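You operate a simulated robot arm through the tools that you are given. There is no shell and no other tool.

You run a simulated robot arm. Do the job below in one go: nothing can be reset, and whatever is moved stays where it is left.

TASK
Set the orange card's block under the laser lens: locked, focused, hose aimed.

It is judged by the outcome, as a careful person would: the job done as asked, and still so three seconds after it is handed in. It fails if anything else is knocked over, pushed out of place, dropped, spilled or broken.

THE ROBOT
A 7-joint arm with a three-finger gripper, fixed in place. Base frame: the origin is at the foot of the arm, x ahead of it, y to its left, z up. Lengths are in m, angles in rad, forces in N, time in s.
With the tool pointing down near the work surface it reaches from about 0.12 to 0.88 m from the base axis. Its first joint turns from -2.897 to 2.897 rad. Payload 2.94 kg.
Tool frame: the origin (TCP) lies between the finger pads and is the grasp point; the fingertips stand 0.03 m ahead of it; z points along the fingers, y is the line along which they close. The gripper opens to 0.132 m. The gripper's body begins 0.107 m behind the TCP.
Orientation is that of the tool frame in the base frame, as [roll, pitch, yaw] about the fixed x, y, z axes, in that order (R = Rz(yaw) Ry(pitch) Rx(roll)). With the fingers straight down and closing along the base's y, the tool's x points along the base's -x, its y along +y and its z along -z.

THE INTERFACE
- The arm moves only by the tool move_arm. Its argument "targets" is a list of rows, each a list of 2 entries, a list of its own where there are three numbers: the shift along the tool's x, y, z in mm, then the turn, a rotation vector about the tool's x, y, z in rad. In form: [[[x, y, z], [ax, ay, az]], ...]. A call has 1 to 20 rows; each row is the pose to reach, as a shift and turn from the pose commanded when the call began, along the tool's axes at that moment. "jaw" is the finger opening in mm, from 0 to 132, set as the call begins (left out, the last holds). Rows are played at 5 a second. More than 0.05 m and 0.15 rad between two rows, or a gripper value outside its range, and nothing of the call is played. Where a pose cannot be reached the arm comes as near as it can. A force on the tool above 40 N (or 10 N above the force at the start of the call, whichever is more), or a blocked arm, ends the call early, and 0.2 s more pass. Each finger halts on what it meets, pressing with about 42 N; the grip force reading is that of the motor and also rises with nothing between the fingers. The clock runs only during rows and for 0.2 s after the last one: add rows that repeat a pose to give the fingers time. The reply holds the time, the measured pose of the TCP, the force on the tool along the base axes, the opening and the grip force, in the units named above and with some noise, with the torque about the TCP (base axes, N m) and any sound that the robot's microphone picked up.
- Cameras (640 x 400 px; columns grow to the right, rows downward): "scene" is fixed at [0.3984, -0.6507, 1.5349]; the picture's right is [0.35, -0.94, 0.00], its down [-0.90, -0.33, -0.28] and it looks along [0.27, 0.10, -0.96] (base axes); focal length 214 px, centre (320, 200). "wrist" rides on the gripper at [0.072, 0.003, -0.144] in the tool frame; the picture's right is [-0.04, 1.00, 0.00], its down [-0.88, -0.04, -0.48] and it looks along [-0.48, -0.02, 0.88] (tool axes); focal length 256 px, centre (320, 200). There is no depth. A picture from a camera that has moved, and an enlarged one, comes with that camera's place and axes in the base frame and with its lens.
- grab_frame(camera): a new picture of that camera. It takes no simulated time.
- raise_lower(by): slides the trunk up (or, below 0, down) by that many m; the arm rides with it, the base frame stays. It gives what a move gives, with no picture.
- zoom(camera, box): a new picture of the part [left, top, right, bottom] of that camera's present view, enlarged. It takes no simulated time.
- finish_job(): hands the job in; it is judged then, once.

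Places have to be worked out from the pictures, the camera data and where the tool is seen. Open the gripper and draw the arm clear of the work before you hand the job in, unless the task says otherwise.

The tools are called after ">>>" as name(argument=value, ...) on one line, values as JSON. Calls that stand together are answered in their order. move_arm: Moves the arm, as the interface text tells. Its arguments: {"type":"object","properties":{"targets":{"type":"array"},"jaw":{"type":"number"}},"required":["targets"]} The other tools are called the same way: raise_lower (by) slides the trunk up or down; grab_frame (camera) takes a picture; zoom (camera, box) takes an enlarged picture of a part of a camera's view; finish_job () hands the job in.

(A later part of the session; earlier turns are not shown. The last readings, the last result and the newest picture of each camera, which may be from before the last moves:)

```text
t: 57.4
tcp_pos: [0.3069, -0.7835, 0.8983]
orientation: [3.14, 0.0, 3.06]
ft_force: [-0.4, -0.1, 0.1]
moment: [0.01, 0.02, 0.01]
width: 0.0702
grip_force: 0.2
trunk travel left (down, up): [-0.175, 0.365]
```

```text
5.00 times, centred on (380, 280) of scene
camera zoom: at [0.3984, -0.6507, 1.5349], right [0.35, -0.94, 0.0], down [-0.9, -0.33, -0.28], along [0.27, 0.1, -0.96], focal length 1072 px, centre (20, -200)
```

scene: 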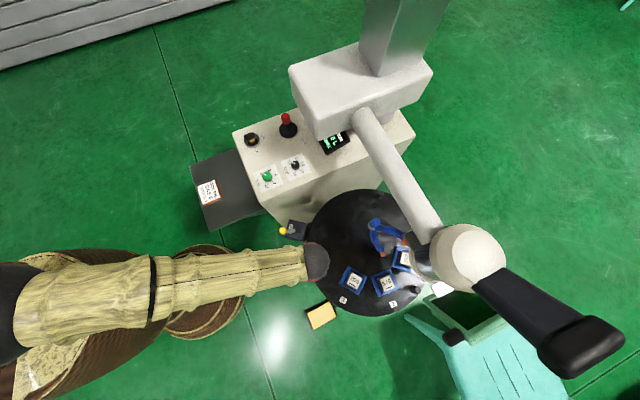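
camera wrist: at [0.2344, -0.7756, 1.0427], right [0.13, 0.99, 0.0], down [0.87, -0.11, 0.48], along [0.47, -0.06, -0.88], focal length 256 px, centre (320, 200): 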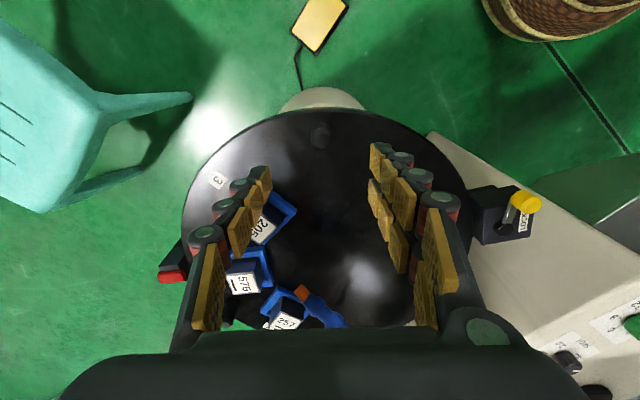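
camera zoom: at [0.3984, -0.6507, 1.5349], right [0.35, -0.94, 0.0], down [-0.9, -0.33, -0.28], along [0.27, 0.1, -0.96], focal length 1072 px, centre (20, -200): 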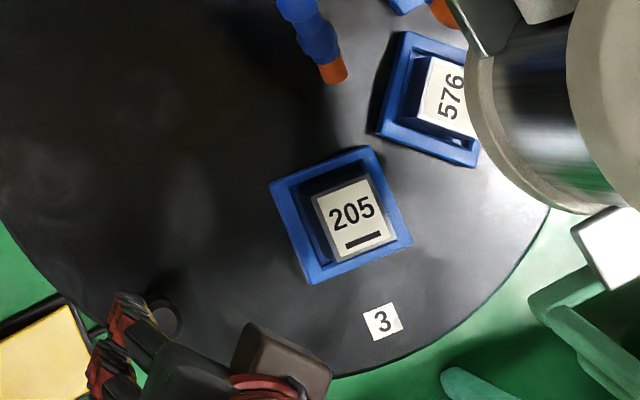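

Table has not moved. I descend around peg 2, cage it and push a few mm each way to feel whether the table is locked.

>>> move_arm(targets=[[[-2, 0, 40], [0, 0, 0]], [[-3, 0, 80], [0, 0, 0]], [[-4, 0, 110], [0, 0, 0]], [[-4, 0, 125], [0, 0, 0]], [[-4, 0, 125], [0, 0, 0]]])

>>> move_arm(targets=[[[0, 0, 0], [0, 0, 0]], [[0, 0, 0], [0, 0, 0]], [[0, 0, 0], [0, 0, 0]], [[0, -3, 0], [0, 0, 0]], [[0, -6, 0], [0, 0, 0]], [[0, -8, 0], [0, 0, 0]]], jaw=33)

>>> grab_frame(camera="wrist")

>>> zoom(camera="scene", box=[350, 240, 410, 320])

```text
t: 58.6
tcp_pos: [0.3104, -0.7844, 0.7737]
orientation: [-3.141, 0.001, 3.061]
ft_force: [0.0, -0.5, 0.7]
moment: [-0.03, 0.01, -0.01]
width: 0.0698
grip_force: 0.1
trunk travel left (down, up): [-0.175, 0.365]
```

```text
t: 60.0
tcp_pos: [0.3122, -0.7904, 0.7718]
orientation: [3.141, 0.0, 3.059]
ft_force: [-0.6, 9.7, 1.2]
moment: [0.29, 0.09, 0.03]
width: 0.0395
grip_force: 4.6
trunk travel left (down, up): [-0.175, 0.365]
```

```text
taken
camera wrist: at [0.2399, -0.7821, 0.916], right [0.12, 0.99, 0.0], down [0.87, -0.11, 0.47], along [0.47, -0.06, -0.88], focal length 256 px, centre (320, 200)
```

wrist: 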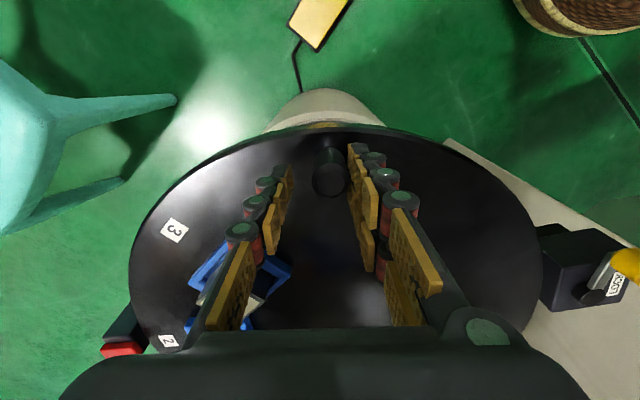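

```text
5.00 times, centred on (380, 280) of scene
camera zoom: at [0.3984, -0.6507, 1.5349], right [0.35, -0.94, 0.0], down [-0.9, -0.33, -0.28], along [0.27, 0.1, -0.96], focal length 1072 px, centre (20, -200)
```

zoom: 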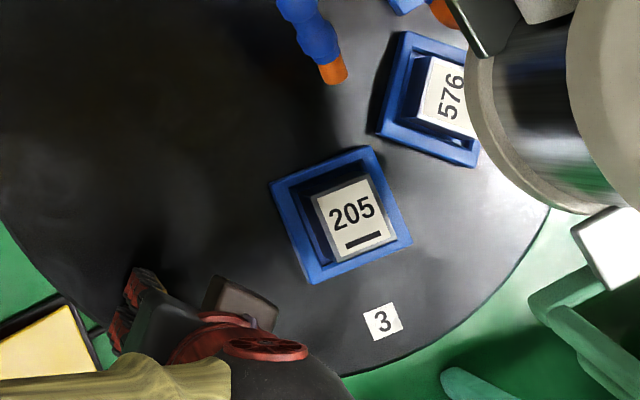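

The table is firmly locked now (9.7 N push, labels unmoved). I release the peg, lift, and travel toward the console to look at joystick, display and the overhanging head.

>>> move_arm(targets=[[[0, 8, 0], [0, 0, 0]], [[0, 8, 0], [0, 0, 0]], [[0, 8, -10], [0, 0, 0]], [[0, 8, -50], [0, 0, 0]], [[0, 8, -90], [0, 0, 0]], [[0, 8, -130], [0, 0, 0]], [[-15, 45, -150], [0, 0, 0]], [[-30, 85, -170], [0, 0, 0]], [[-45, 125, -190], [0, 0, 0]], [[-60, 165, -210], [0, 0, 0]], [[-80, 205, -230], [0, 0, 0]], [[-100, 245, -250], [0, 0, 0]], [[-115, 285, -265], [0, 0, 0]], [[-130, 325, -275], [0, 0, 0]], [[-145, 365, -275], [0, 0, 0]], [[-160, 405, -275], [0, 0, 0]], [[-170, 445, -275], [0, 0, 0]]], jaw=70)

>>> zoom(camera="scene", box=[350, 240, 410, 320])

>>> grab_frame(camera="wrist")

```text
t: 63.6
tcp_pos: [0.5186, -0.3605, 1.046]
orientation: [-3.141, 0.0, 3.056]
ft_force: [0.0, -0.4, -0.3]
moment: [-0.02, 0.02, 0.0]
width: 0.0701
grip_force: 0.0
trunk travel left (down, up): [-0.175, 0.365]
```

```text
5.00 times, centred on (380, 280) of scene
camera zoom: at [0.3984, -0.6507, 1.5349], right [0.35, -0.94, 0.0], down [-0.9, -0.33, -0.28], along [0.27, 0.1, -0.96], focal length 1072 px, centre (20, -200)
```

zoom: 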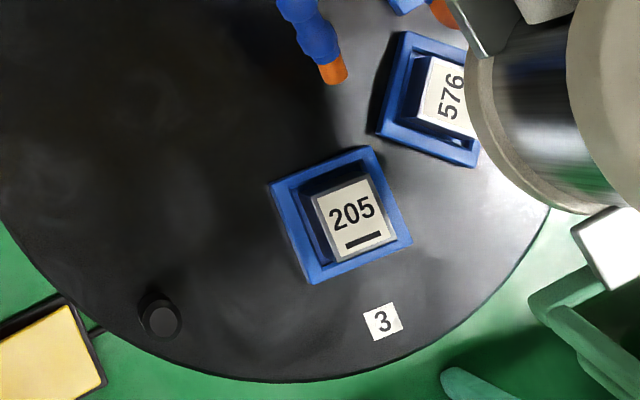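

```text
taken
camera wrist: at [0.446, -0.352, 1.1897], right [0.13, 0.99, 0.0], down [0.87, -0.11, 0.48], along [0.47, -0.06, -0.88], focal length 256 px, centre (320, 200)
```

wrist: 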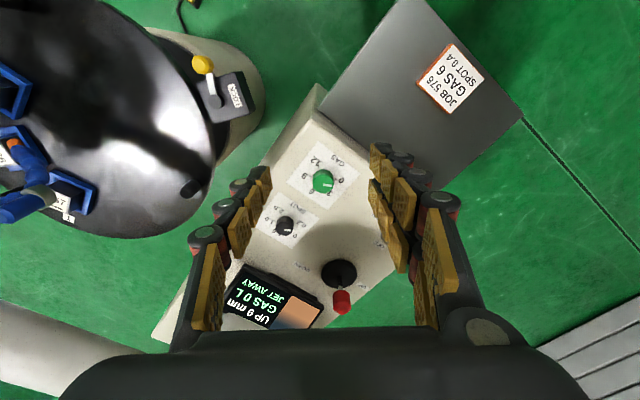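

>>> zoom(camera="wrist", box=[215, 255, 345, 335])

>>> zoom(camera="wrist", box=[270, 220, 410, 330])

```text
4.92 times, centred on (280, 295) of wrist
camera zoom: at [0.446, -0.352, 1.1897], right [0.13, 0.99, 0.0], down [0.87, -0.11, 0.48], along [0.47, -0.06, -0.88], focal length 1260 px, centre (517, -268)
```

zoom: 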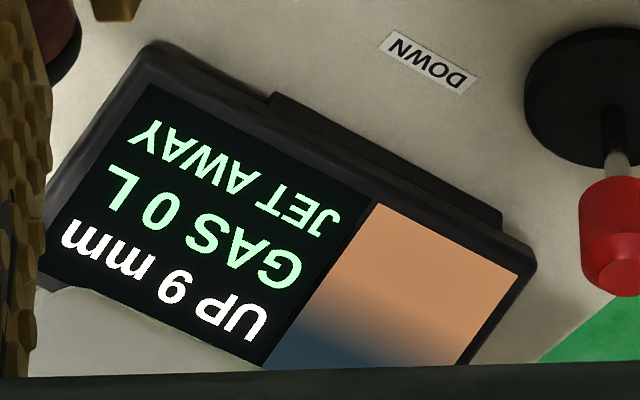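

```text
3.64 times, centred on (340, 275) of wrist
camera zoom: at [0.446, -0.352, 1.1897], right [0.13, 0.99, 0.0], down [0.87, -0.11, 0.48], along [0.47, -0.06, -0.88], focal length 931 px, centre (247, -73)
```

zoom: 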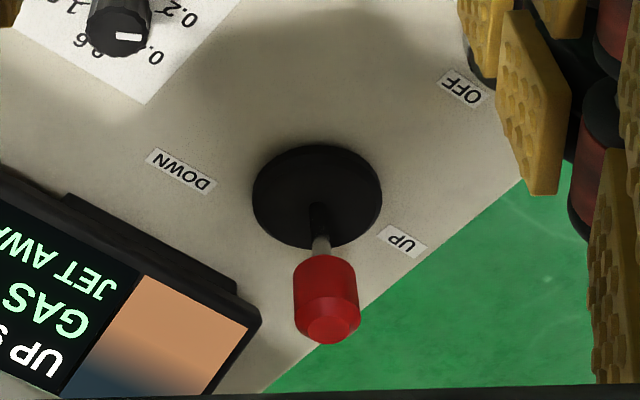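

The joystick stands at about (0.843, -0.360) with its red knob top near z≈0.875; UP lies toward +x+y (≈48°), DOWN opposite; display says UP 9 mm. I yaw and tilt the hand so the fingers can straddle the knob along the UP/DOWN axis, staying clear above the panel.

>>> move_arm(targets=[[[-34, 25, 0], [0, 0, 0.1226]], [[-68, 50, 0], [0, 0, 0.2452]], [[-102, 75, 0], [0, 0, 0.3678]], [[-136, 100, 0], [0, 0, 0.4904]], [[-170, 125, 0], [0, 0, 0.613]]])

>>> move_arm(targets=[[[0, 0, 0], [0, -0.14, 0]], [[0, 0, 0], [0, -0.28, 0]], [[0, 0, 0], [0, -0.42, 0]], [[0, 0, 0], [0, -0.56, 0]], [[0, 0, 0], [0, -0.7, 0]]])

>>> grab_frame(camera="wrist")

>>> grab_frame(camera="scene")

```text
t: 64.8
tcp_pos: [0.6995, -0.2519, 1.0485]
orientation: [3.14, 0.0, 2.445]
ft_force: [-0.4, 0.0, 0.6]
moment: [0.0, 0.0, -0.03]
width: 0.0703
grip_force: 0.1
trunk travel left (down, up): [-0.175, 0.365]
```

```text
t: 66.0
tcp_pos: [0.6979, -0.2513, 1.0476]
orientation: [3.14, 0.701, 2.445]
ft_force: [-0.3, -0.9, 0.9]
moment: [0.05, 0.02, 0.02]
width: 0.0704
grip_force: 0.1
trunk travel left (down, up): [-0.175, 0.365]
```

```text
taken
camera wrist: at [0.5862, -0.155, 1.1104], right [0.67, 0.75, 0.03], down [0.25, -0.26, 0.93], along [0.7, -0.61, -0.37], focal length 256 px, centre (320, 200)
```

wrist: 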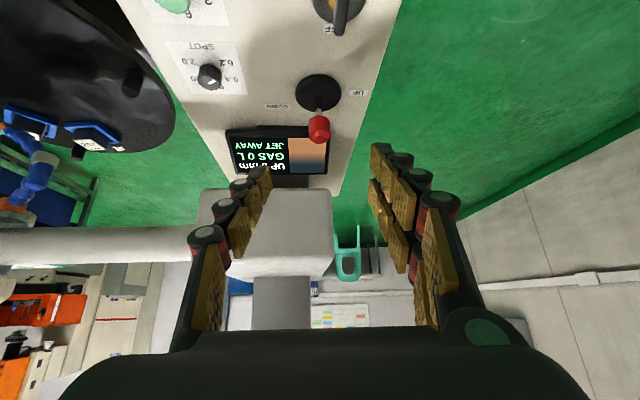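

```text
taken
```

scene: 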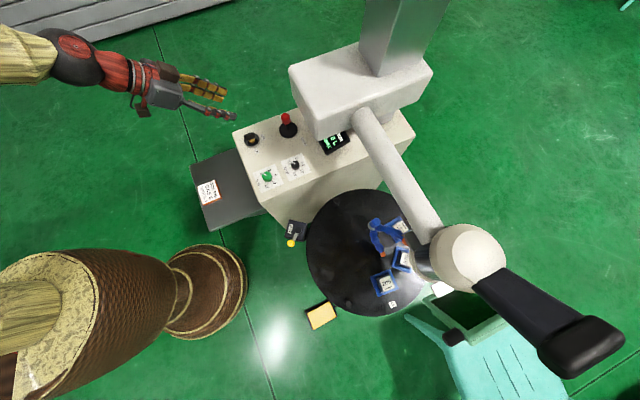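

A clear view: in this orientation tool y is exactly the console's UP/DOWN axis, and the head box stays behind the joystick. I zoom in for precise knob position and the display.

>>> zoom(camera="wrist", box=[260, 60, 380, 150])

>>> zoom(camera="wrist", box=[215, 115, 335, 195])

```text
4.44 times, centred on (320, 105) of wrist
camera zoom: at [0.5862, -0.155, 1.1104], right [0.67, 0.75, 0.03], down [0.25, -0.26, 0.93], along [0.7, -0.61, -0.37], focal length 1138 px, centre (320, 622)
```

zoom: 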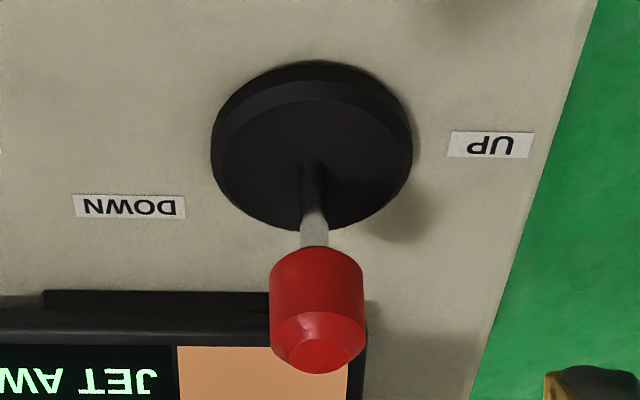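

```text
5.00 times, centred on (275, 155) of wrist
camera zoom: at [0.5862, -0.155, 1.1104], right [0.67, 0.75, 0.03], down [0.25, -0.26, 0.93], along [0.7, -0.61, -0.37], focal length 1280 px, centre (545, 425)
```

zoom: 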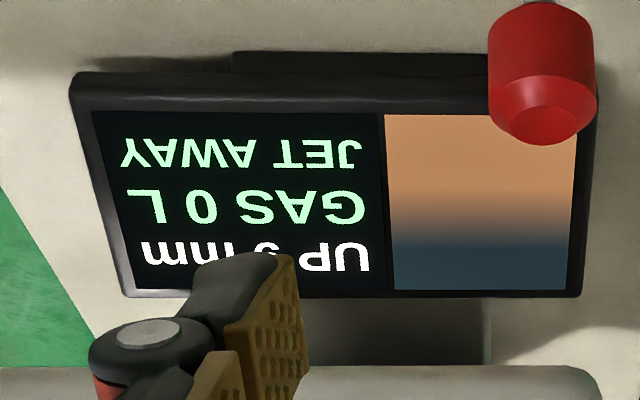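

The display reads UP 9 mm; the knob lies on the camera's centre column, about 0.27 m ahead of the TCP and 24 mm toward -tool x. I advance 140 mm along the tool and re-measure.

>>> move_arm(targets=[[[-6, 0, 35], [0, 0, 0]], [[-12, 0, 70], [0, 0, 0]], [[-18, 0, 105], [0, 0, 0]], [[-24, 0, 140], [0, 0, 0]], [[-24, 0, 140], [0, 0, 0]]])

>>> grab_frame(camera="wrist")

>>> grab_frame(camera="scene")

```text
t: 67.2
tcp_pos: [0.7816, -0.3223, 0.9547]
orientation: [3.141, 0.701, 2.446]
ft_force: [0.0, -0.1, -0.2]
moment: [0.01, 0.0, -0.01]
width: 0.0698
grip_force: 0.0
trunk travel left (down, up): [-0.175, 0.365]
```

```text
taken
camera wrist: at [0.6692, -0.226, 1.0179], right [0.67, 0.75, 0.03], down [0.26, -0.26, 0.93], along [0.7, -0.61, -0.37], focal length 256 px, centre (320, 200)
```

wrist: 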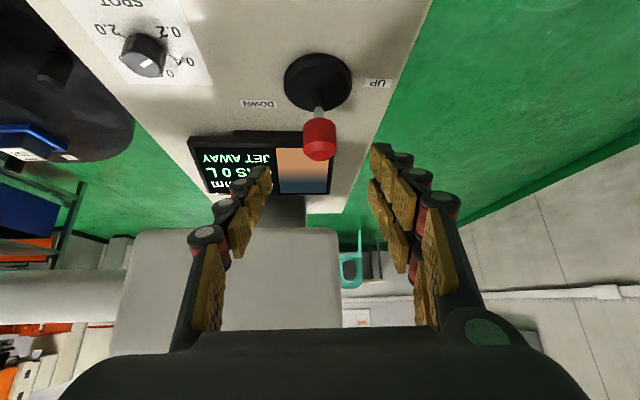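

```text
taken
```

scene: 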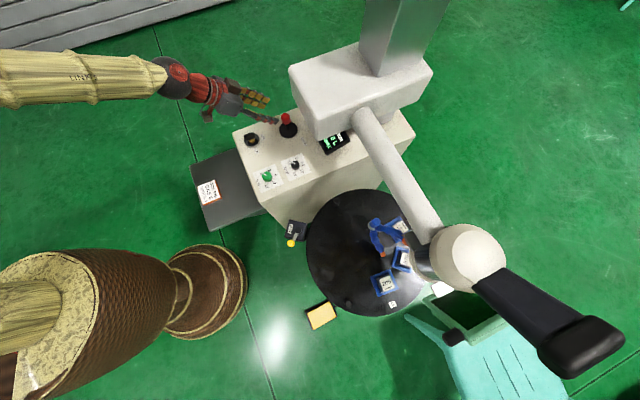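

By scale change the knob centre is ≈104 mm ahead of the TCP and ~7 mm toward +tool x (32 mm thick). I advance 95 mm with fingers open 70 so they straddle it.

>>> move_arm(targets=[[[3, 0, 30], [0, 0, 0]], [[6, 0, 55], [0, 0, 0]], [[6.5, 0, 75], [0, 0, 0]], [[6.5, 0, 95], [0, 0, 0]], [[6.5, 0, 95], [0, 0, 0]]])

>>> grab_frame(camera="wrist")

>>> zoom(camera="scene", box=[230, 80, 330, 160])

```text
t: 68.4
tcp_pos: [0.8257, -0.3566, 0.8779]
orientation: [-3.141, 0.699, 2.447]
ft_force: [0.3, 0.2, 0.1]
moment: [0.02, 0.0, 0.01]
width: 0.0699
grip_force: 0.2
trunk travel left (down, up): [-0.175, 0.365]
```

```text
taken
camera wrist: at [0.7137, -0.2599, 0.9403], right [0.67, 0.75, 0.03], down [0.26, -0.26, 0.93], along [0.7, -0.61, -0.37], focal length 256 px, centre (320, 200)
```

wrist: 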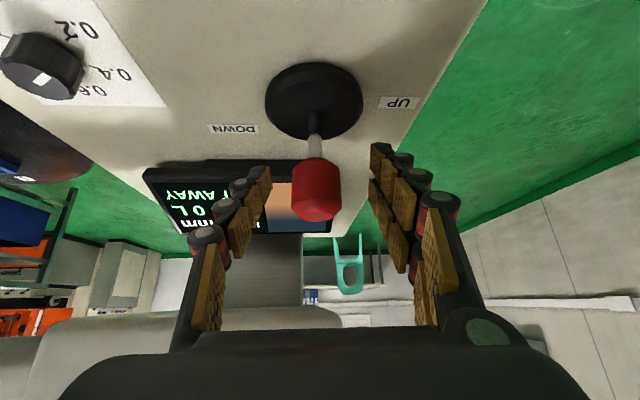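

```text
5.00 times, centred on (280, 120) of scene
camera zoom: at [0.3984, -0.6507, 1.5349], right [0.35, -0.94, 0.0], down [-0.9, -0.33, -0.28], along [0.27, 0.1, -0.96], focal length 1072 px, centre (520, 600)
```

zoom: 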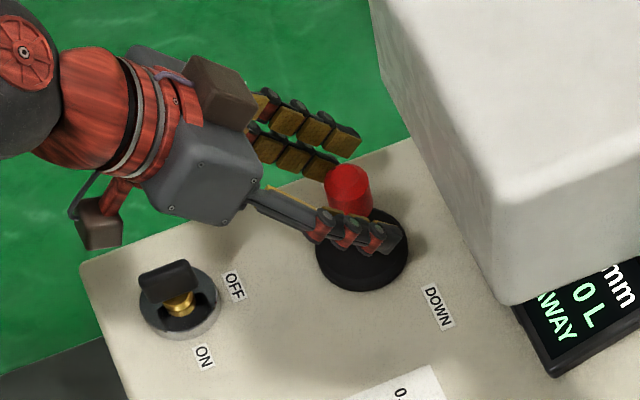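

The knob sits right at the TCP between the fingers. I close to 42 mm (loose cage) without deflecting it and check what of the display remains visible.

>>> move_arm(targets=[[[0, 0, 0], [0, 0, 0]], [[0, 0, 0], [0, 0, 0]], [[0, 0, 0], [0, 0, 0]]], jaw=42)

>>> grab_frame(camera="wrist")

>>> zoom(camera="wrist", box=[140, 150, 350, 250])

```text
t: 69.2
tcp_pos: [0.8257, -0.3553, 0.8772]
orientation: [3.142, 0.699, 2.447]
ft_force: [-0.2, 0.3, 1.3]
moment: [-0.03, -0.04, -0.03]
width: 0.0417
grip_force: 0.1
trunk travel left (down, up): [-0.175, 0.365]
```

```text
taken
camera wrist: at [0.7134, -0.2597, 0.9406], right [0.67, 0.75, 0.03], down [0.26, -0.26, 0.93], along [0.7, -0.61, -0.37], focal length 256 px, centre (320, 200)
```

wrist: 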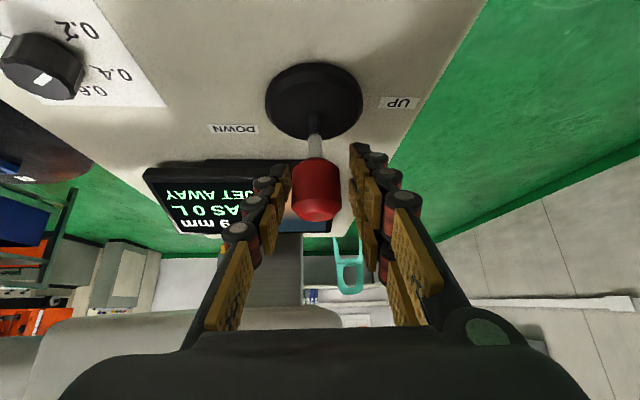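

```text
3.05 times, centred on (245, 200) of wrist
camera zoom: at [0.7134, -0.2597, 0.9406], right [0.67, 0.75, 0.03], down [0.26, -0.26, 0.93], along [0.7, -0.61, -0.37], focal length 780 px, centre (549, 200)
```

zoom: 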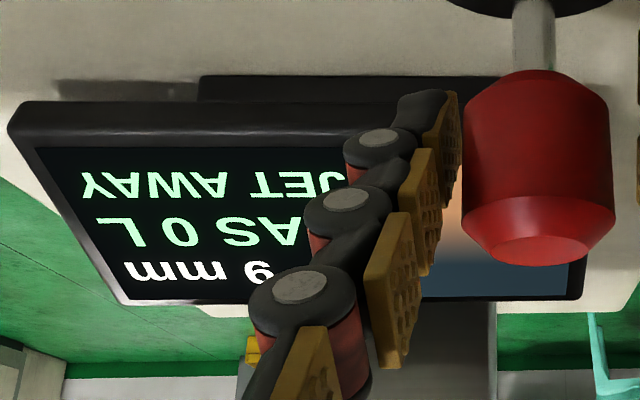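

The digit "9 mm" is readable from here. I give the joystick a first short push toward UP (+tool y) of about 8 mm past contact and return to centre.

>>> move_arm(targets=[[[0, 4, 0], [0, 0, 0]], [[0, 9, 0], [0, 0, 0]], [[0, 13, 0], [0, 0, 0]], [[0, 5, 0], [0, 0, 0]], [[0, 0, 0], [0, 0, 0]]])

>>> zoom(camera="wrist", box=[140, 150, 350, 250])

```text
t: 70.4
tcp_pos: [0.8246, -0.3561, 0.8775]
orientation: [-3.141, 0.702, 2.447]
ft_force: [0.2, -0.4, -0.1]
moment: [-0.01, -0.02, -0.02]
width: 0.0419
grip_force: 0.0
trunk travel left (down, up): [-0.175, 0.365]
```

```text
3.05 times, centred on (245, 200) of wrist
camera zoom: at [0.7126, -0.2593, 0.9413], right [0.67, 0.75, 0.03], down [0.26, -0.26, 0.93], along [0.7, -0.61, -0.37], focal length 780 px, centre (549, 200)
```

zoom: 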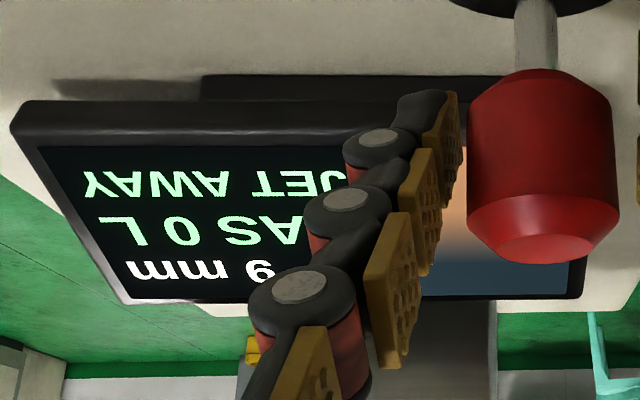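

Still 9 mm; the deflection was too small or too short. I push further (22 mm) and hold for two rows.

>>> move_arm(targets=[[[0, 7, 0], [0, 0, 0]], [[0, 14, 0], [0, 0, 0]], [[0, 22, 0], [0, 0, 0]], [[0, 22, 0], [0, 0, 0]]])

>>> zoom(camera="wrist", box=[120, 130, 360, 260])

```text
t: 71.4
tcp_pos: [0.8377, -0.3404, 0.8779]
orientation: [-3.14, 0.698, 2.448]
ft_force: [-0.5, -3.0, -0.9]
moment: [0.02, 0.01, 0.0]
width: 0.044
grip_force: 1.9
trunk travel left (down, up): [-0.175, 0.365]
```

```text
2.67 times, centred on (240, 195) of wrist
camera zoom: at [0.725, -0.2439, 0.9411], right [0.67, 0.75, 0.03], down [0.26, -0.26, 0.93], along [0.7, -0.61, -0.37], focal length 683 px, centre (533, 213)
```

zoom: 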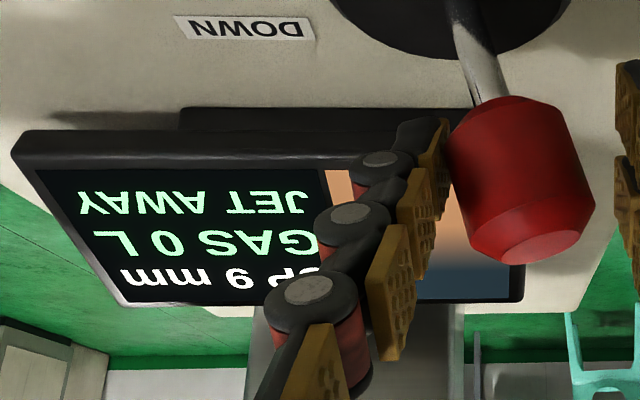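

The joystick is tilted ~15° with 3 N and still reads 9; I hold it there one second to see whether the head moves.

>>> move_arm(targets=[[[0, 0, 0], [0, 0, 0]], [[0, 0, 0], [0, 0, 0]], [[0, 0, 0], [0, 0, 0]], [[0, 0, 0], [0, 0, 0]]])

>>> zoom(camera="wrist", box=[120, 130, 360, 260])

```text
t: 72.4
tcp_pos: [0.8368, -0.3394, 0.8782]
orientation: [-3.141, 0.7, 2.447]
ft_force: [-2.3, -2.0, -1.8]
moment: [0.02, 0.06, -0.06]
width: 0.0437
grip_force: 1.8
trunk travel left (down, up): [-0.175, 0.365]
```

```text
2.67 times, centred on (240, 195) of wrist
camera zoom: at [0.7251, -0.2436, 0.9413], right [0.67, 0.75, 0.03], down [0.26, -0.26, 0.93], along [0.7, -0.61, -0.37], focal length 683 px, centre (533, 213)
```

zoom: 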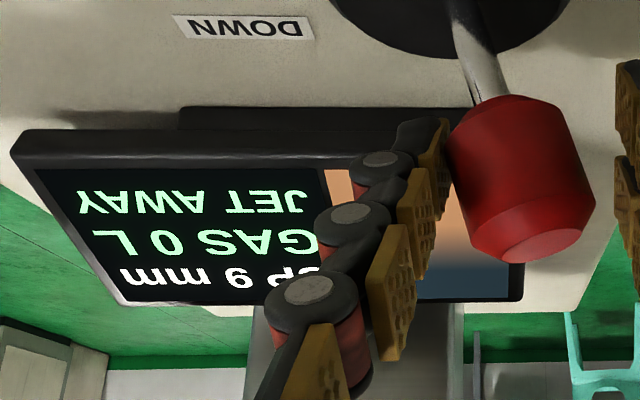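

No change. I push 10 mm further to see if there is a larger threshold, checking immediately.

>>> move_arm(targets=[[[0, 5, 0], [0, 0, 0]], [[0, 10, 0], [0, 0, 0]]])

>>> zoom(camera="wrist", box=[120, 130, 360, 260])

>>> grab_frame(camera="wrist")

```text
t: 73.0
tcp_pos: [0.8423, -0.3332, 0.8786]
orientation: [-3.141, 0.699, 2.445]
ft_force: [-9.4, -6.5, -1.0]
moment: [-0.05, 0.16, -0.15]
width: 0.0493
grip_force: 5.6
trunk travel left (down, up): [-0.175, 0.365]
```

```text
2.67 times, centred on (240, 195) of wrist
camera zoom: at [0.7315, -0.237, 0.9422], right [0.67, 0.74, 0.03], down [0.26, -0.26, 0.93], along [0.7, -0.61, -0.37], focal length 683 px, centre (533, 213)
```

zoom: 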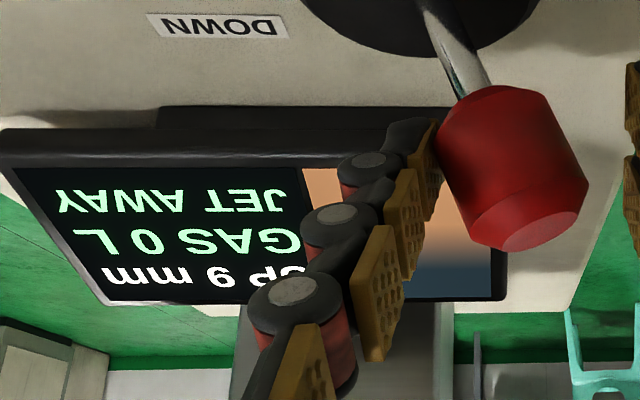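

```text
taken
camera wrist: at [0.7315, -0.237, 0.9422], right [0.67, 0.74, 0.03], down [0.26, -0.26, 0.93], along [0.7, -0.61, -0.37], focal length 256 px, centre (320, 200)
```

wrist: 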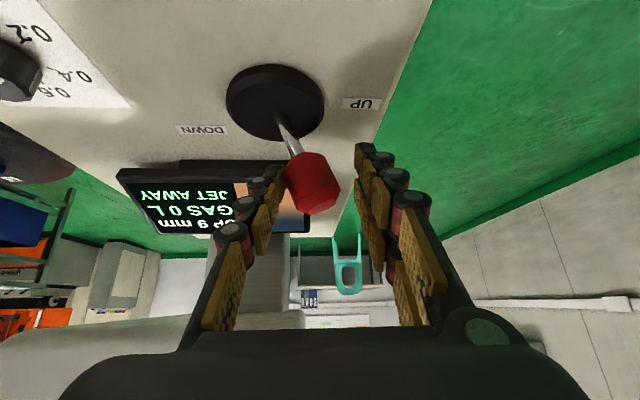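

The stick is at ~22° with 11 N, no change yet. I hold here for 1.6 s to see whether there is slow travel.

>>> move_arm(targets=[[[0, 0, 0], [0, 0, 0]], [[0, 0, 0], [0, 0, 0]], [[0, 0, 0], [0, 0, 0]], [[0, 0, 0], [0, 0, 0]], [[0, 0, 0], [0, 0, 0]], [[0, 0, 0], [0, 0, 0]], [[0, 0, 0], [0, 0, 0]]])

>>> zoom(camera="wrist", box=[100, 130, 340, 260])

>>> grab_frame(camera="scene")

```text
t: 74.6
tcp_pos: [0.8444, -0.3324, 0.8787]
orientation: [3.141, 0.698, 2.444]
ft_force: [-11.9, -9.1, -4.1]
moment: [-0.06, 0.11, -0.14]
width: 0.0517
grip_force: 7.1
trunk travel left (down, up): [-0.175, 0.365]
```

```text
2.67 times, centred on (220, 195) of wrist
camera zoom: at [0.7321, -0.2363, 0.9421], right [0.67, 0.75, 0.03], down [0.26, -0.26, 0.93], along [0.7, -0.61, -0.37], focal length 683 px, centre (587, 213)
```

zoom: 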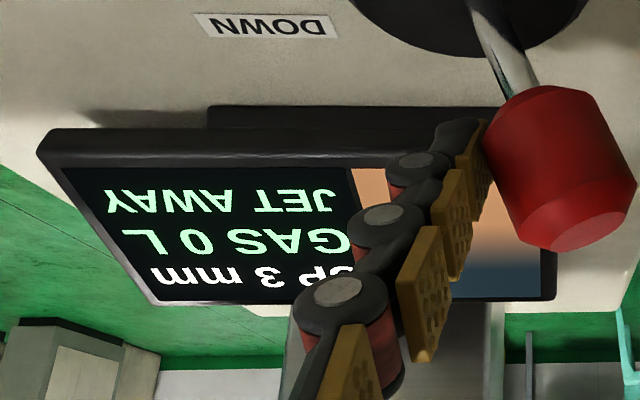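

```text
taken
```

scene: 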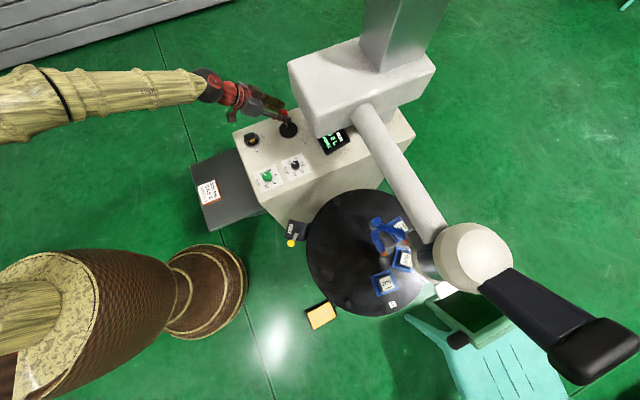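

It works: the display went from 9 to 3 mm in 1.6 s (~4 mm/s). I hold about 0.4 s more and then let the stick return to centre.

>>> move_arm(targets=[[[0, 0, 0], [0, 0, 0]], [[0, 0, 0], [0, 0, 0]], [[0, -16, 0], [0, 0, 0]], [[0, -30, 0], [0, 0, 0]], [[0, -32, 0], [0, 0, 0]]])

>>> zoom(camera="wrist", box=[140, 150, 350, 250])

```text
t: 75.8
tcp_pos: [0.8254, -0.3556, 0.8785]
orientation: [3.141, 0.701, 2.447]
ft_force: [0.2, -0.1, 1.8]
moment: [0.0, 0.03, 0.0]
width: 0.0419
grip_force: 0.1
trunk travel left (down, up): [-0.175, 0.365]
```

```text
3.05 times, centred on (245, 200) of wrist
camera zoom: at [0.7127, -0.2602, 0.942], right [0.66, 0.75, 0.03], down [0.26, -0.26, 0.93], along [0.7, -0.61, -0.37], focal length 780 px, centre (549, 200)
```

zoom: 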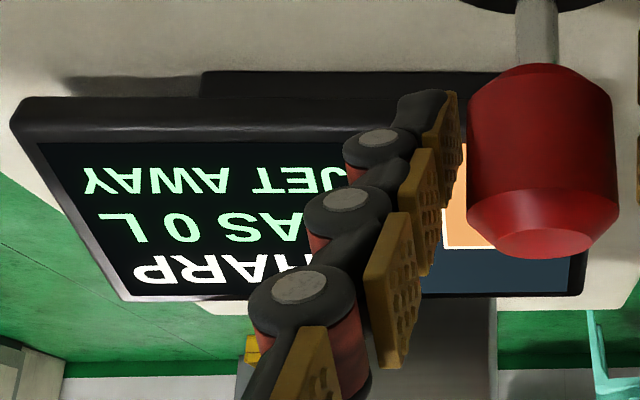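

The display now reads "SHARP": focused. I open the fingers and back straight out along the tool axis, then read the full display.

>>> move_arm(targets=[[[0, 0, 0], [0, 0, 0]], [[0, 0, 0], [0, 0, 0]], [[0, 0, 0], [0, 0, 0]], [[0, 0, -30], [0, 0, 0]], [[0, 0, -60], [0, 0, 0]], [[0, 0, -95], [0, 0, 0]], [[0, 0, -130], [0, 0, 0]], [[0, 0, -165], [0, 0, 0]]], jaw=72)

>>> grab_frame(camera="wrist")

>>> zoom(camera="wrist", box=[190, 110, 350, 210])

```text
t: 77.6
tcp_pos: [0.7416, -0.2888, 1.0057]
orientation: [3.141, 0.699, 2.448]
ft_force: [-0.2, -0.4, -1.0]
moment: [-0.02, -0.02, 0.0]
width: 0.0723
grip_force: 0.0
trunk travel left (down, up): [-0.175, 0.365]
```

```text
taken
camera wrist: at [0.6292, -0.1923, 1.0692], right [0.67, 0.75, 0.03], down [0.26, -0.26, 0.93], along [0.7, -0.61, -0.37], focal length 256 px, centre (320, 200)
```

wrist: 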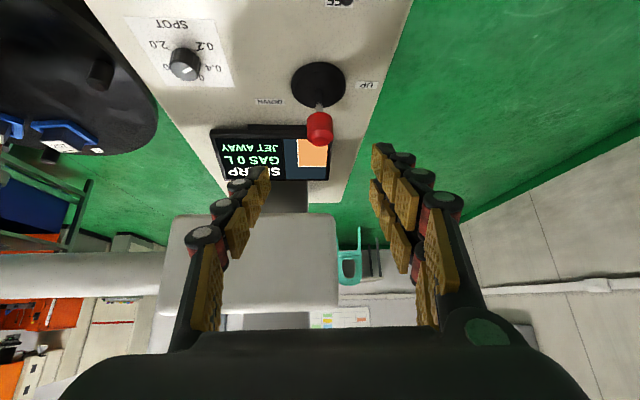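

```text
4.00 times, centred on (270, 160) of wrist
camera zoom: at [0.6292, -0.1923, 1.0692], right [0.67, 0.75, 0.03], down [0.26, -0.26, 0.93], along [0.7, -0.61, -0.37], focal length 1024 px, centre (520, 360)
```

zoom: 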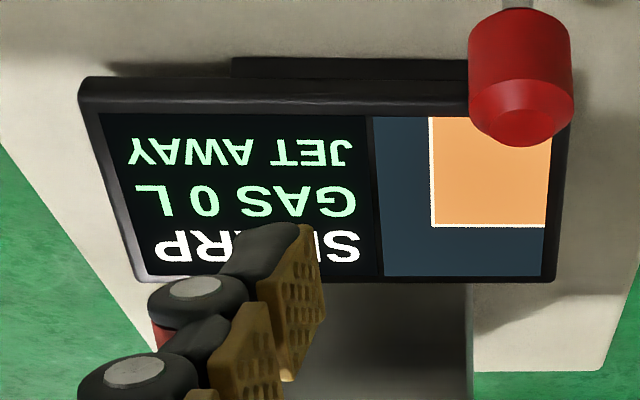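

Display: "SHARP / GAS 0 L / JET AWAY", with a crisp picture of an orange part. Now the hose: I untilt and move back over the base side of the table to view hose, lens and block closely.

>>> move_arm(targets=[[[0, 0, 0], [0, 0.14, 0]], [[0, 0, 0], [0, 0.28, 0]], [[0, 0, 0], [0, 0.42, 0]], [[0, 0, 0], [0, 0.56, 0]], [[0, 0, 0], [0, 0.7, 0]]])

>>> move_arm(targets=[[[6, -46, 0], [0, 0, 0.035]], [[13, -92, 0], [0, 0, 0.071]], [[19, -137, 0], [0, 0, 0.106]], [[26, -183, 0], [0, 0, 0.142]], [[32, -229, 0], [0, 0, 0.177]], [[38, -275, 0], [0, 0, 0.212]], [[45, -320, 0], [0, 0, 0.248]], [[51, -366, 0], [0, 0, 0.283]], [[57, -412, 0], [0, 0, 0.319]], [[64, -458, 0], [0, 0, 0.354]]])

>>> move_arm(targets=[[[0, 0, 0], [0, -0.14, 0]], [[0, 0, 0], [0, -0.28, 0]], [[0, 0, 0], [0, -0.42, 0]], [[0, 0, 0], [0, -0.56, 0]], [[0, 0, 0], [0, -0.7, 0]]], jaw=132)

>>> grab_frame(camera="wrist")

```text
t: 78.8
tcp_pos: [0.7429, -0.2889, 1.0048]
orientation: [-3.14, 0.0, 2.448]
ft_force: [0.9, 0.7, 0.2]
moment: [-0.03, 0.0, -0.01]
width: 0.0721
grip_force: 0.1
trunk travel left (down, up): [-0.175, 0.365]
```

```text
t: 81.0
tcp_pos: [0.4007, -0.5958, 1.005]
orientation: [-3.14, -0.001, 2.09]
ft_force: [0.2, -0.5, 0.2]
moment: [-0.01, 0.02, -0.02]
width: 0.0718
grip_force: 0.0
trunk travel left (down, up): [-0.175, 0.365]
```

```text
t: 82.2
tcp_pos: [0.4009, -0.5984, 1.0065]
orientation: [-3.141, 0.703, 2.093]
ft_force: [0.1, 0.2, 0.7]
moment: [-0.01, 0.01, -0.01]
width: 0.1319
grip_force: 0.0
trunk travel left (down, up): [-0.175, 0.365]
```

```text
taken
camera wrist: at [0.3296, -0.4696, 1.0687], right [0.88, 0.47, 0.03], down [0.15, -0.33, 0.93], along [0.45, -0.82, -0.36], focal length 256 px, centre (320, 200)
```

wrist: 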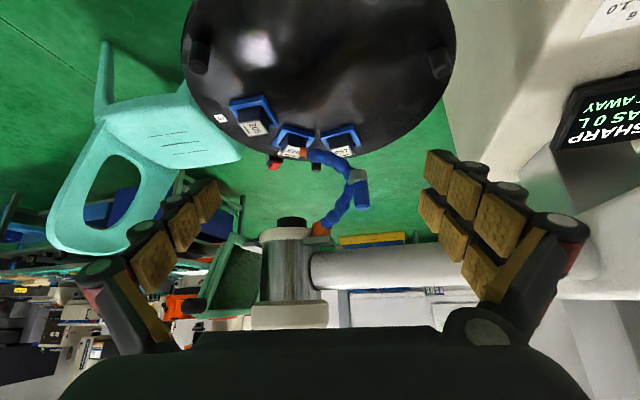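

From here both the hose and the display are in view. I zoom on the hose, lens and block 576.

>>> zoom(camera="wrist", box=[220, 80, 400, 200])

>>> zoom(camera="wrist", box=[230, 140, 400, 260])

>>> zoom(camera="scene", box=[360, 200, 440, 270])

```text
3.33 times, centred on (310, 140) of wrist
camera zoom: at [0.3296, -0.4696, 1.0687], right [0.88, 0.47, 0.03], down [0.15, -0.33, 0.93], along [0.45, -0.82, -0.36], focal length 853 px, centre (353, 400)
```

zoom: 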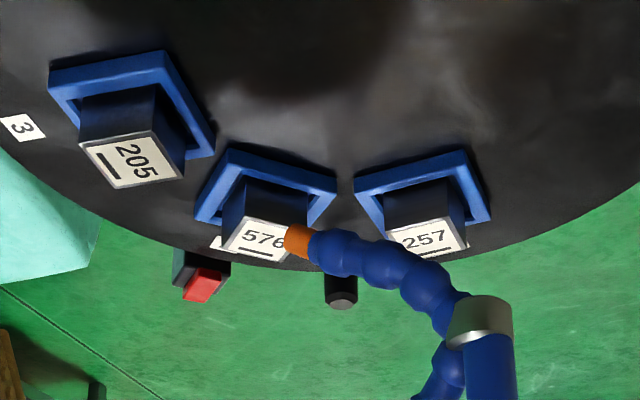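

```text
3.33 times, centred on (315, 200) of wrist
camera zoom: at [0.3296, -0.4696, 1.0687], right [0.88, 0.47, 0.03], down [0.15, -0.33, 0.93], along [0.45, -0.82, -0.36], focal length 853 px, centre (337, 200)
```

zoom: 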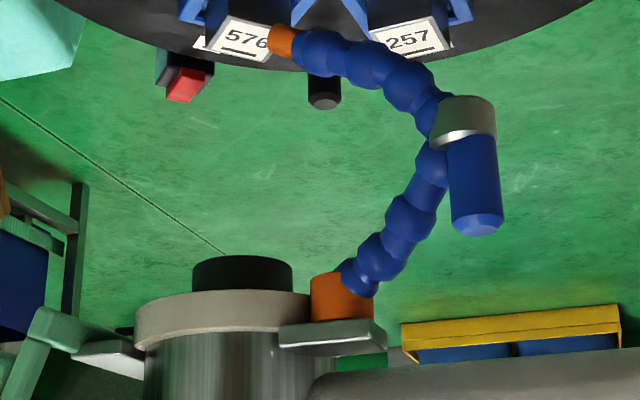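

```text
5.71 times, centred on (400, 235) of scene
camera zoom: at [0.3984, -0.6507, 1.5349], right [0.35, -0.94, 0.0], down [-0.9, -0.33, -0.28], along [0.27, 0.1, -0.96], focal length 1226 px, centre (-137, 0)
```

zoom: 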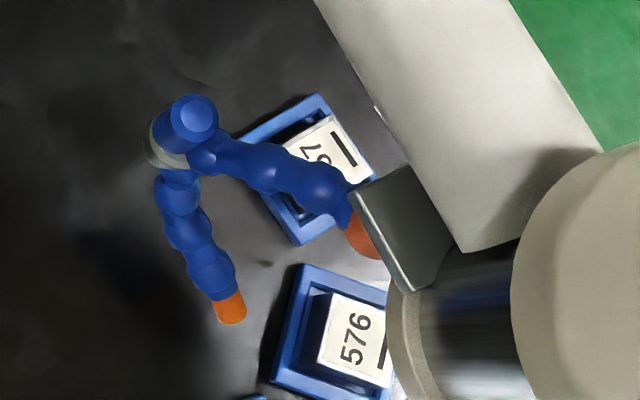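

The hose bends at a vertical blue post with a grey collar near (0.562, -0.763, 0.89–0.945); its nozzle tip is near (0.50, -0.84, 0.81) and points past the block (azimuth ≈220°, needs ≈254°). I test reach with the tilted, closed fingers by advancing toward (0.47, -0.73, 0.95).

>>> move_arm(targets=[[[-19, -1, 35], [0, 0, 0]], [[-38, -3, 70], [0, 0, 0]], [[-57, -4, 105], [0, 0, 0]], [[-77, -6, 139], [0, 0, 0]], [[-77, -6, 139], [0, 0, 0]]], jaw=0)

>>> grab_frame(camera="wrist")

```text
t: 83.4
tcp_pos: [0.4698, -0.7335, 0.9502]
orientation: [-3.14, 0.7, 2.092]
ft_force: [0.2, 0.1, -0.8]
moment: [0.0, 0.03, 0.01]
width: 0.0449
grip_force: 1.9
trunk travel left (down, up): [-0.175, 0.365]
```

```text
taken
camera wrist: at [0.3984, -0.6053, 1.0132], right [0.88, 0.47, 0.03], down [0.15, -0.34, 0.93], along [0.45, -0.82, -0.37], focal length 256 px, centre (320, 200)
```

wrist: 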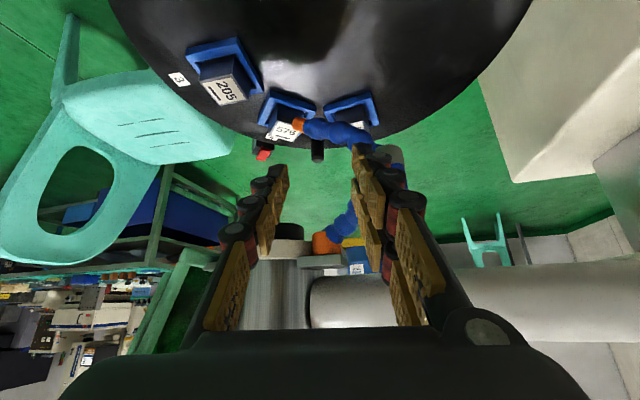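

>>> zoom(camera="wrist", box=[240, 70, 420, 190])

>>> zoom(camera="scene", box=[340, 190, 460, 290])

```text
3.33 times, centred on (330, 130) of wrist
camera zoom: at [0.3984, -0.6053, 1.0132], right [0.88, 0.47, 0.03], down [0.15, -0.34, 0.93], along [0.45, -0.82, -0.37], focal length 853 px, centre (287, 433)
```

zoom: 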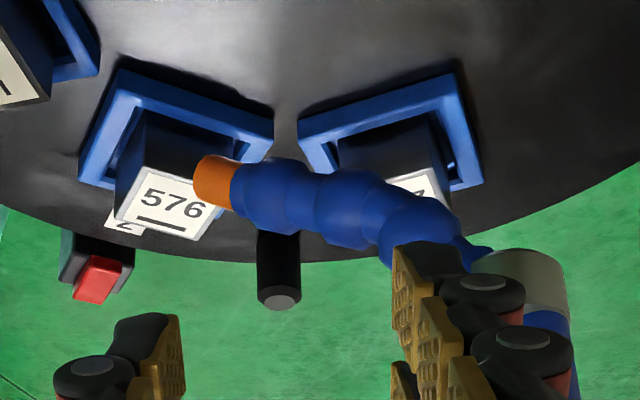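

```text
4.00 times, centred on (400, 240) of scene
camera zoom: at [0.3984, -0.6507, 1.5349], right [0.35, -0.94, 0.0], down [-0.9, -0.33, -0.28], along [0.27, 0.1, -0.96], focal length 858 px, centre (0, 40)
```

zoom: 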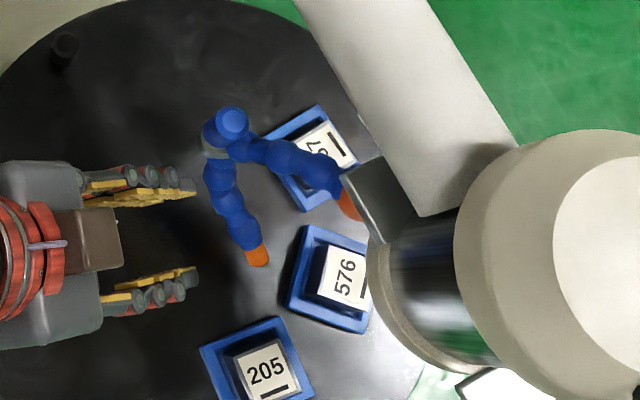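

Triangulated from two wrist views: nozzle tip (0.495, -0.838, 0.82); post axis about (0.565, -0.766) with its top near z≈0.938. The post looks like the handle of the hose's knuckle, so I move to a pre-grasp position behind it with the fingers open 60 mm.

>>> move_arm(targets=[[[-5, 10, -17], [0, 0, 0]], [[-15, 25, -34], [0, 0, 0]], [[-28, 45, -34], [0, 0, 0]], [[-41, 66, -34], [0, 0, 0]], [[-41, 66, -34], [0, 0, 0]]], jaw=60)

>>> grab_frame(camera="wrist")

>>> zoom(camera="wrist", box=[240, 80, 420, 220])

```text
t: 84.6
tcp_pos: [0.5343, -0.705, 1.0001]
orientation: [3.14, 0.7, 2.093]
ft_force: [0.3, 0.3, -0.1]
moment: [-0.02, 0.0, 0.0]
width: 0.0601
grip_force: 0.0
trunk travel left (down, up): [-0.175, 0.365]
```

```text
taken
camera wrist: at [0.4625, -0.5757, 1.0643], right [0.88, 0.47, 0.03], down [0.15, -0.34, 0.93], along [0.45, -0.82, -0.37], focal length 256 px, centre (320, 200)
```

wrist: 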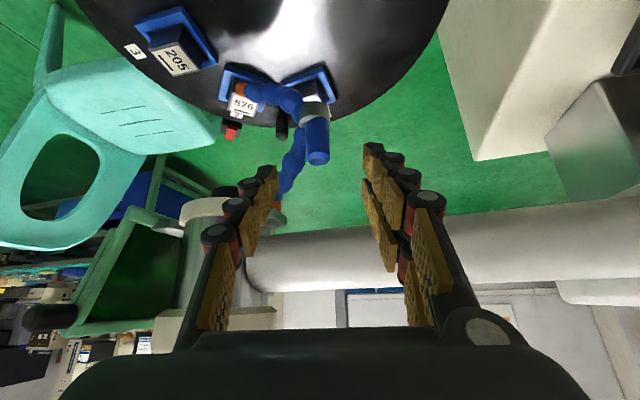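

```text
2.86 times, centred on (330, 150) of wrist
camera zoom: at [0.4625, -0.5757, 1.0643], right [0.88, 0.47, 0.03], down [0.15, -0.34, 0.93], along [0.45, -0.82, -0.37], focal length 731 px, centre (291, 343)
```

zoom: 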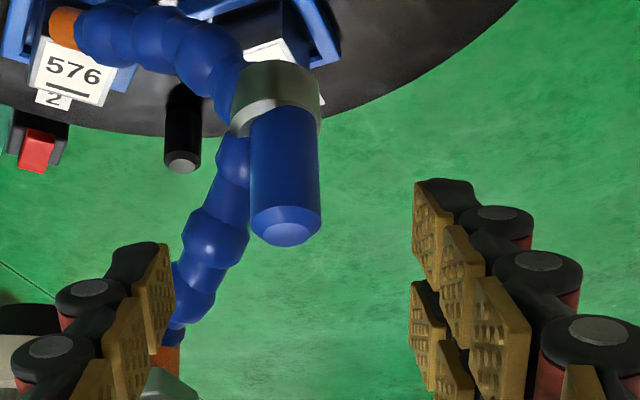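

The post is a 24 mm blue cylinder, top at (0.565, -0.766, 0.9385), free from about z=0.90. I advance along the tool axis so the fingertips straddle its upper part, staying above the two hose arms.

>>> move_arm(targets=[[[-2, -2, 25], [0, 0, 0]], [[-4, -3.7, 45], [0, 0, 0]], [[-4.8, -3.7, 62], [0, 0, 0]], [[-4.8, -3.7, 78], [0, 0, 0]], [[-4.8, -3.7, 78], [0, 0, 0]]], jaw=50)

>>> grab_frame(camera="wrist")

>>> zoom(camera="wrist", box=[220, 80, 420, 240])

```text
t: 85.8
tcp_pos: [0.5555, -0.754, 0.9442]
orientation: [-3.141, 0.7, 2.092]
ft_force: [0.2, -0.6, -0.1]
moment: [0.01, -0.01, 0.01]
width: 0.0501
grip_force: 0.0
trunk travel left (down, up): [-0.175, 0.365]
```

```text
taken
camera wrist: at [0.4841, -0.6253, 1.0071], right [0.88, 0.47, 0.03], down [0.15, -0.34, 0.93], along [0.45, -0.82, -0.37], focal length 256 px, centre (320, 200)
```

wrist: 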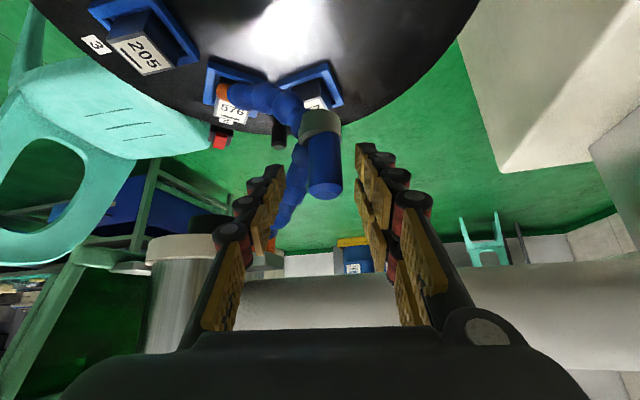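

```text
2.50 times, centred on (320, 160) of wrist
camera zoom: at [0.4841, -0.6253, 1.0071], right [0.88, 0.47, 0.03], down [0.15, -0.34, 0.93], along [0.45, -0.82, -0.37], focal length 640 px, centre (320, 300)
```

zoom: 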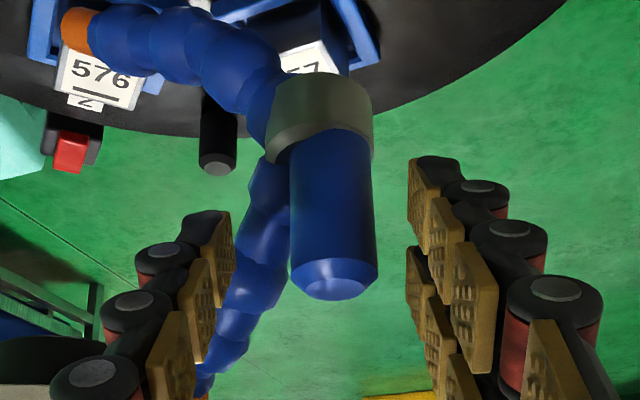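

The fingers reach the post (its axis ≈3 mm right of centre). I centre by 3 mm and close gently onto it.

>>> move_arm(targets=[[[0, 3.3, 0], [0, 0, 0]], [[0, 3.3, 0], [0, 0, 0]], [[0, 3.3, 0], [0, 0, 0]], [[0, 3.3, 0], [0, 0, 0]], [[0, 3.3, 0], [0, 0, 0]]], jaw=16)

>>> zoom(camera="wrist", box=[220, 80, 420, 240])

>>> zoom(camera="scene", box=[340, 190, 460, 290])

```text
t: 87.0
tcp_pos: [0.5574, -0.753, 0.9439]
orientation: [-3.14, 0.699, 2.092]
ft_force: [2.7, 3.6, 0.3]
moment: [0.07, 0.03, 0.12]
width: 0.0232
grip_force: 45.4
trunk travel left (down, up): [-0.175, 0.365]
```

```text
2.50 times, centred on (320, 160) of wrist
camera zoom: at [0.4863, -0.6238, 1.0071], right [0.88, 0.47, 0.03], down [0.15, -0.34, 0.93], along [0.45, -0.82, -0.37], focal length 640 px, centre (320, 300)
```

zoom: 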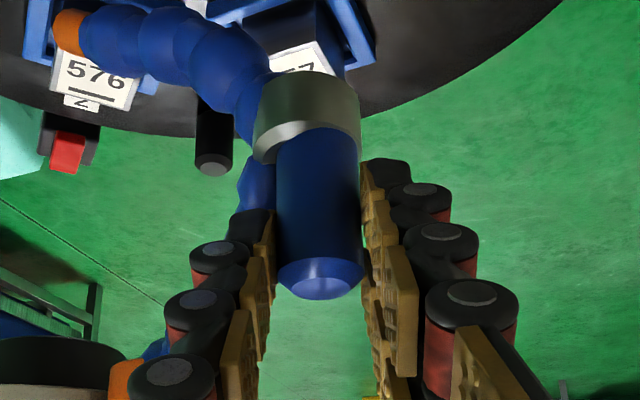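

```text
4.00 times, centred on (400, 240) of scene
camera zoom: at [0.3984, -0.6507, 1.5349], right [0.35, -0.94, 0.0], down [-0.9, -0.33, -0.28], along [0.27, 0.1, -0.96], focal length 858 px, centre (0, 40)
```

zoom: 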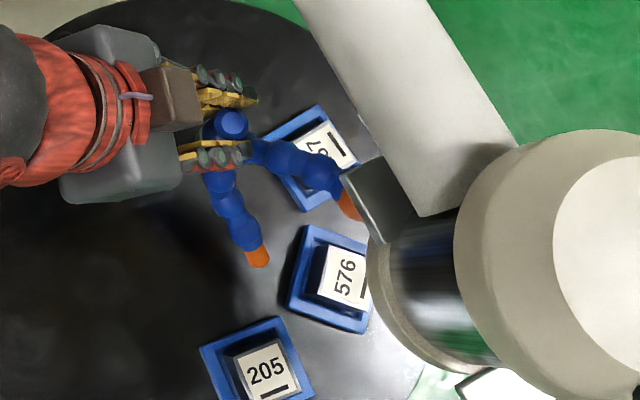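

The post is held firmly (23 mm). I test whether it twists: rotate the hand about the post's vertical axis by +6° (counter-clockwise from above) and look at the nozzle.

>>> move_arm(targets=[[[0, -0.8, 0], [-0.0339, 0, -0.04]], [[0, -1.6, 0], [-0.0677, 0, -0.0799]], [[0, -1.6, 0], [-0.0677, 0, -0.0799]]])

>>> zoom(camera="scene", box=[340, 190, 460, 290])

>>> zoom(camera="wrist", box=[220, 80, 420, 240])

```text
t: 87.8
tcp_pos: [0.554, -0.7543, 0.9433]
orientation: [3.139, 0.699, 2.194]
ft_force: [-6.9, 3.5, -0.2]
moment: [0.58, 0.46, -0.62]
width: 0.0237
grip_force: 45.0
trunk travel left (down, up): [-0.175, 0.365]
```

```text
4.00 times, centred on (400, 240) of scene
camera zoom: at [0.3984, -0.6507, 1.5349], right [0.35, -0.94, 0.0], down [-0.9, -0.33, -0.28], along [0.27, 0.1, -0.96], focal length 858 px, centre (0, 40)
```

zoom: 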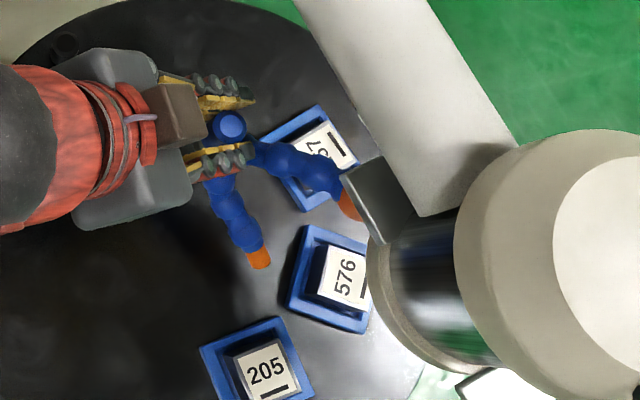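

```text
2.50 times, centred on (320, 160) of wrist
camera zoom: at [0.4701, -0.6329, 1.0073], right [0.83, 0.56, 0.03], down [0.18, -0.32, 0.93], along [0.53, -0.77, -0.37], focal length 640 px, centre (320, 300)
```

zoom: 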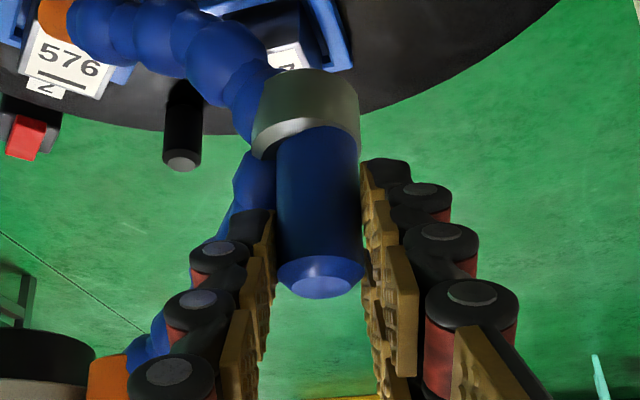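

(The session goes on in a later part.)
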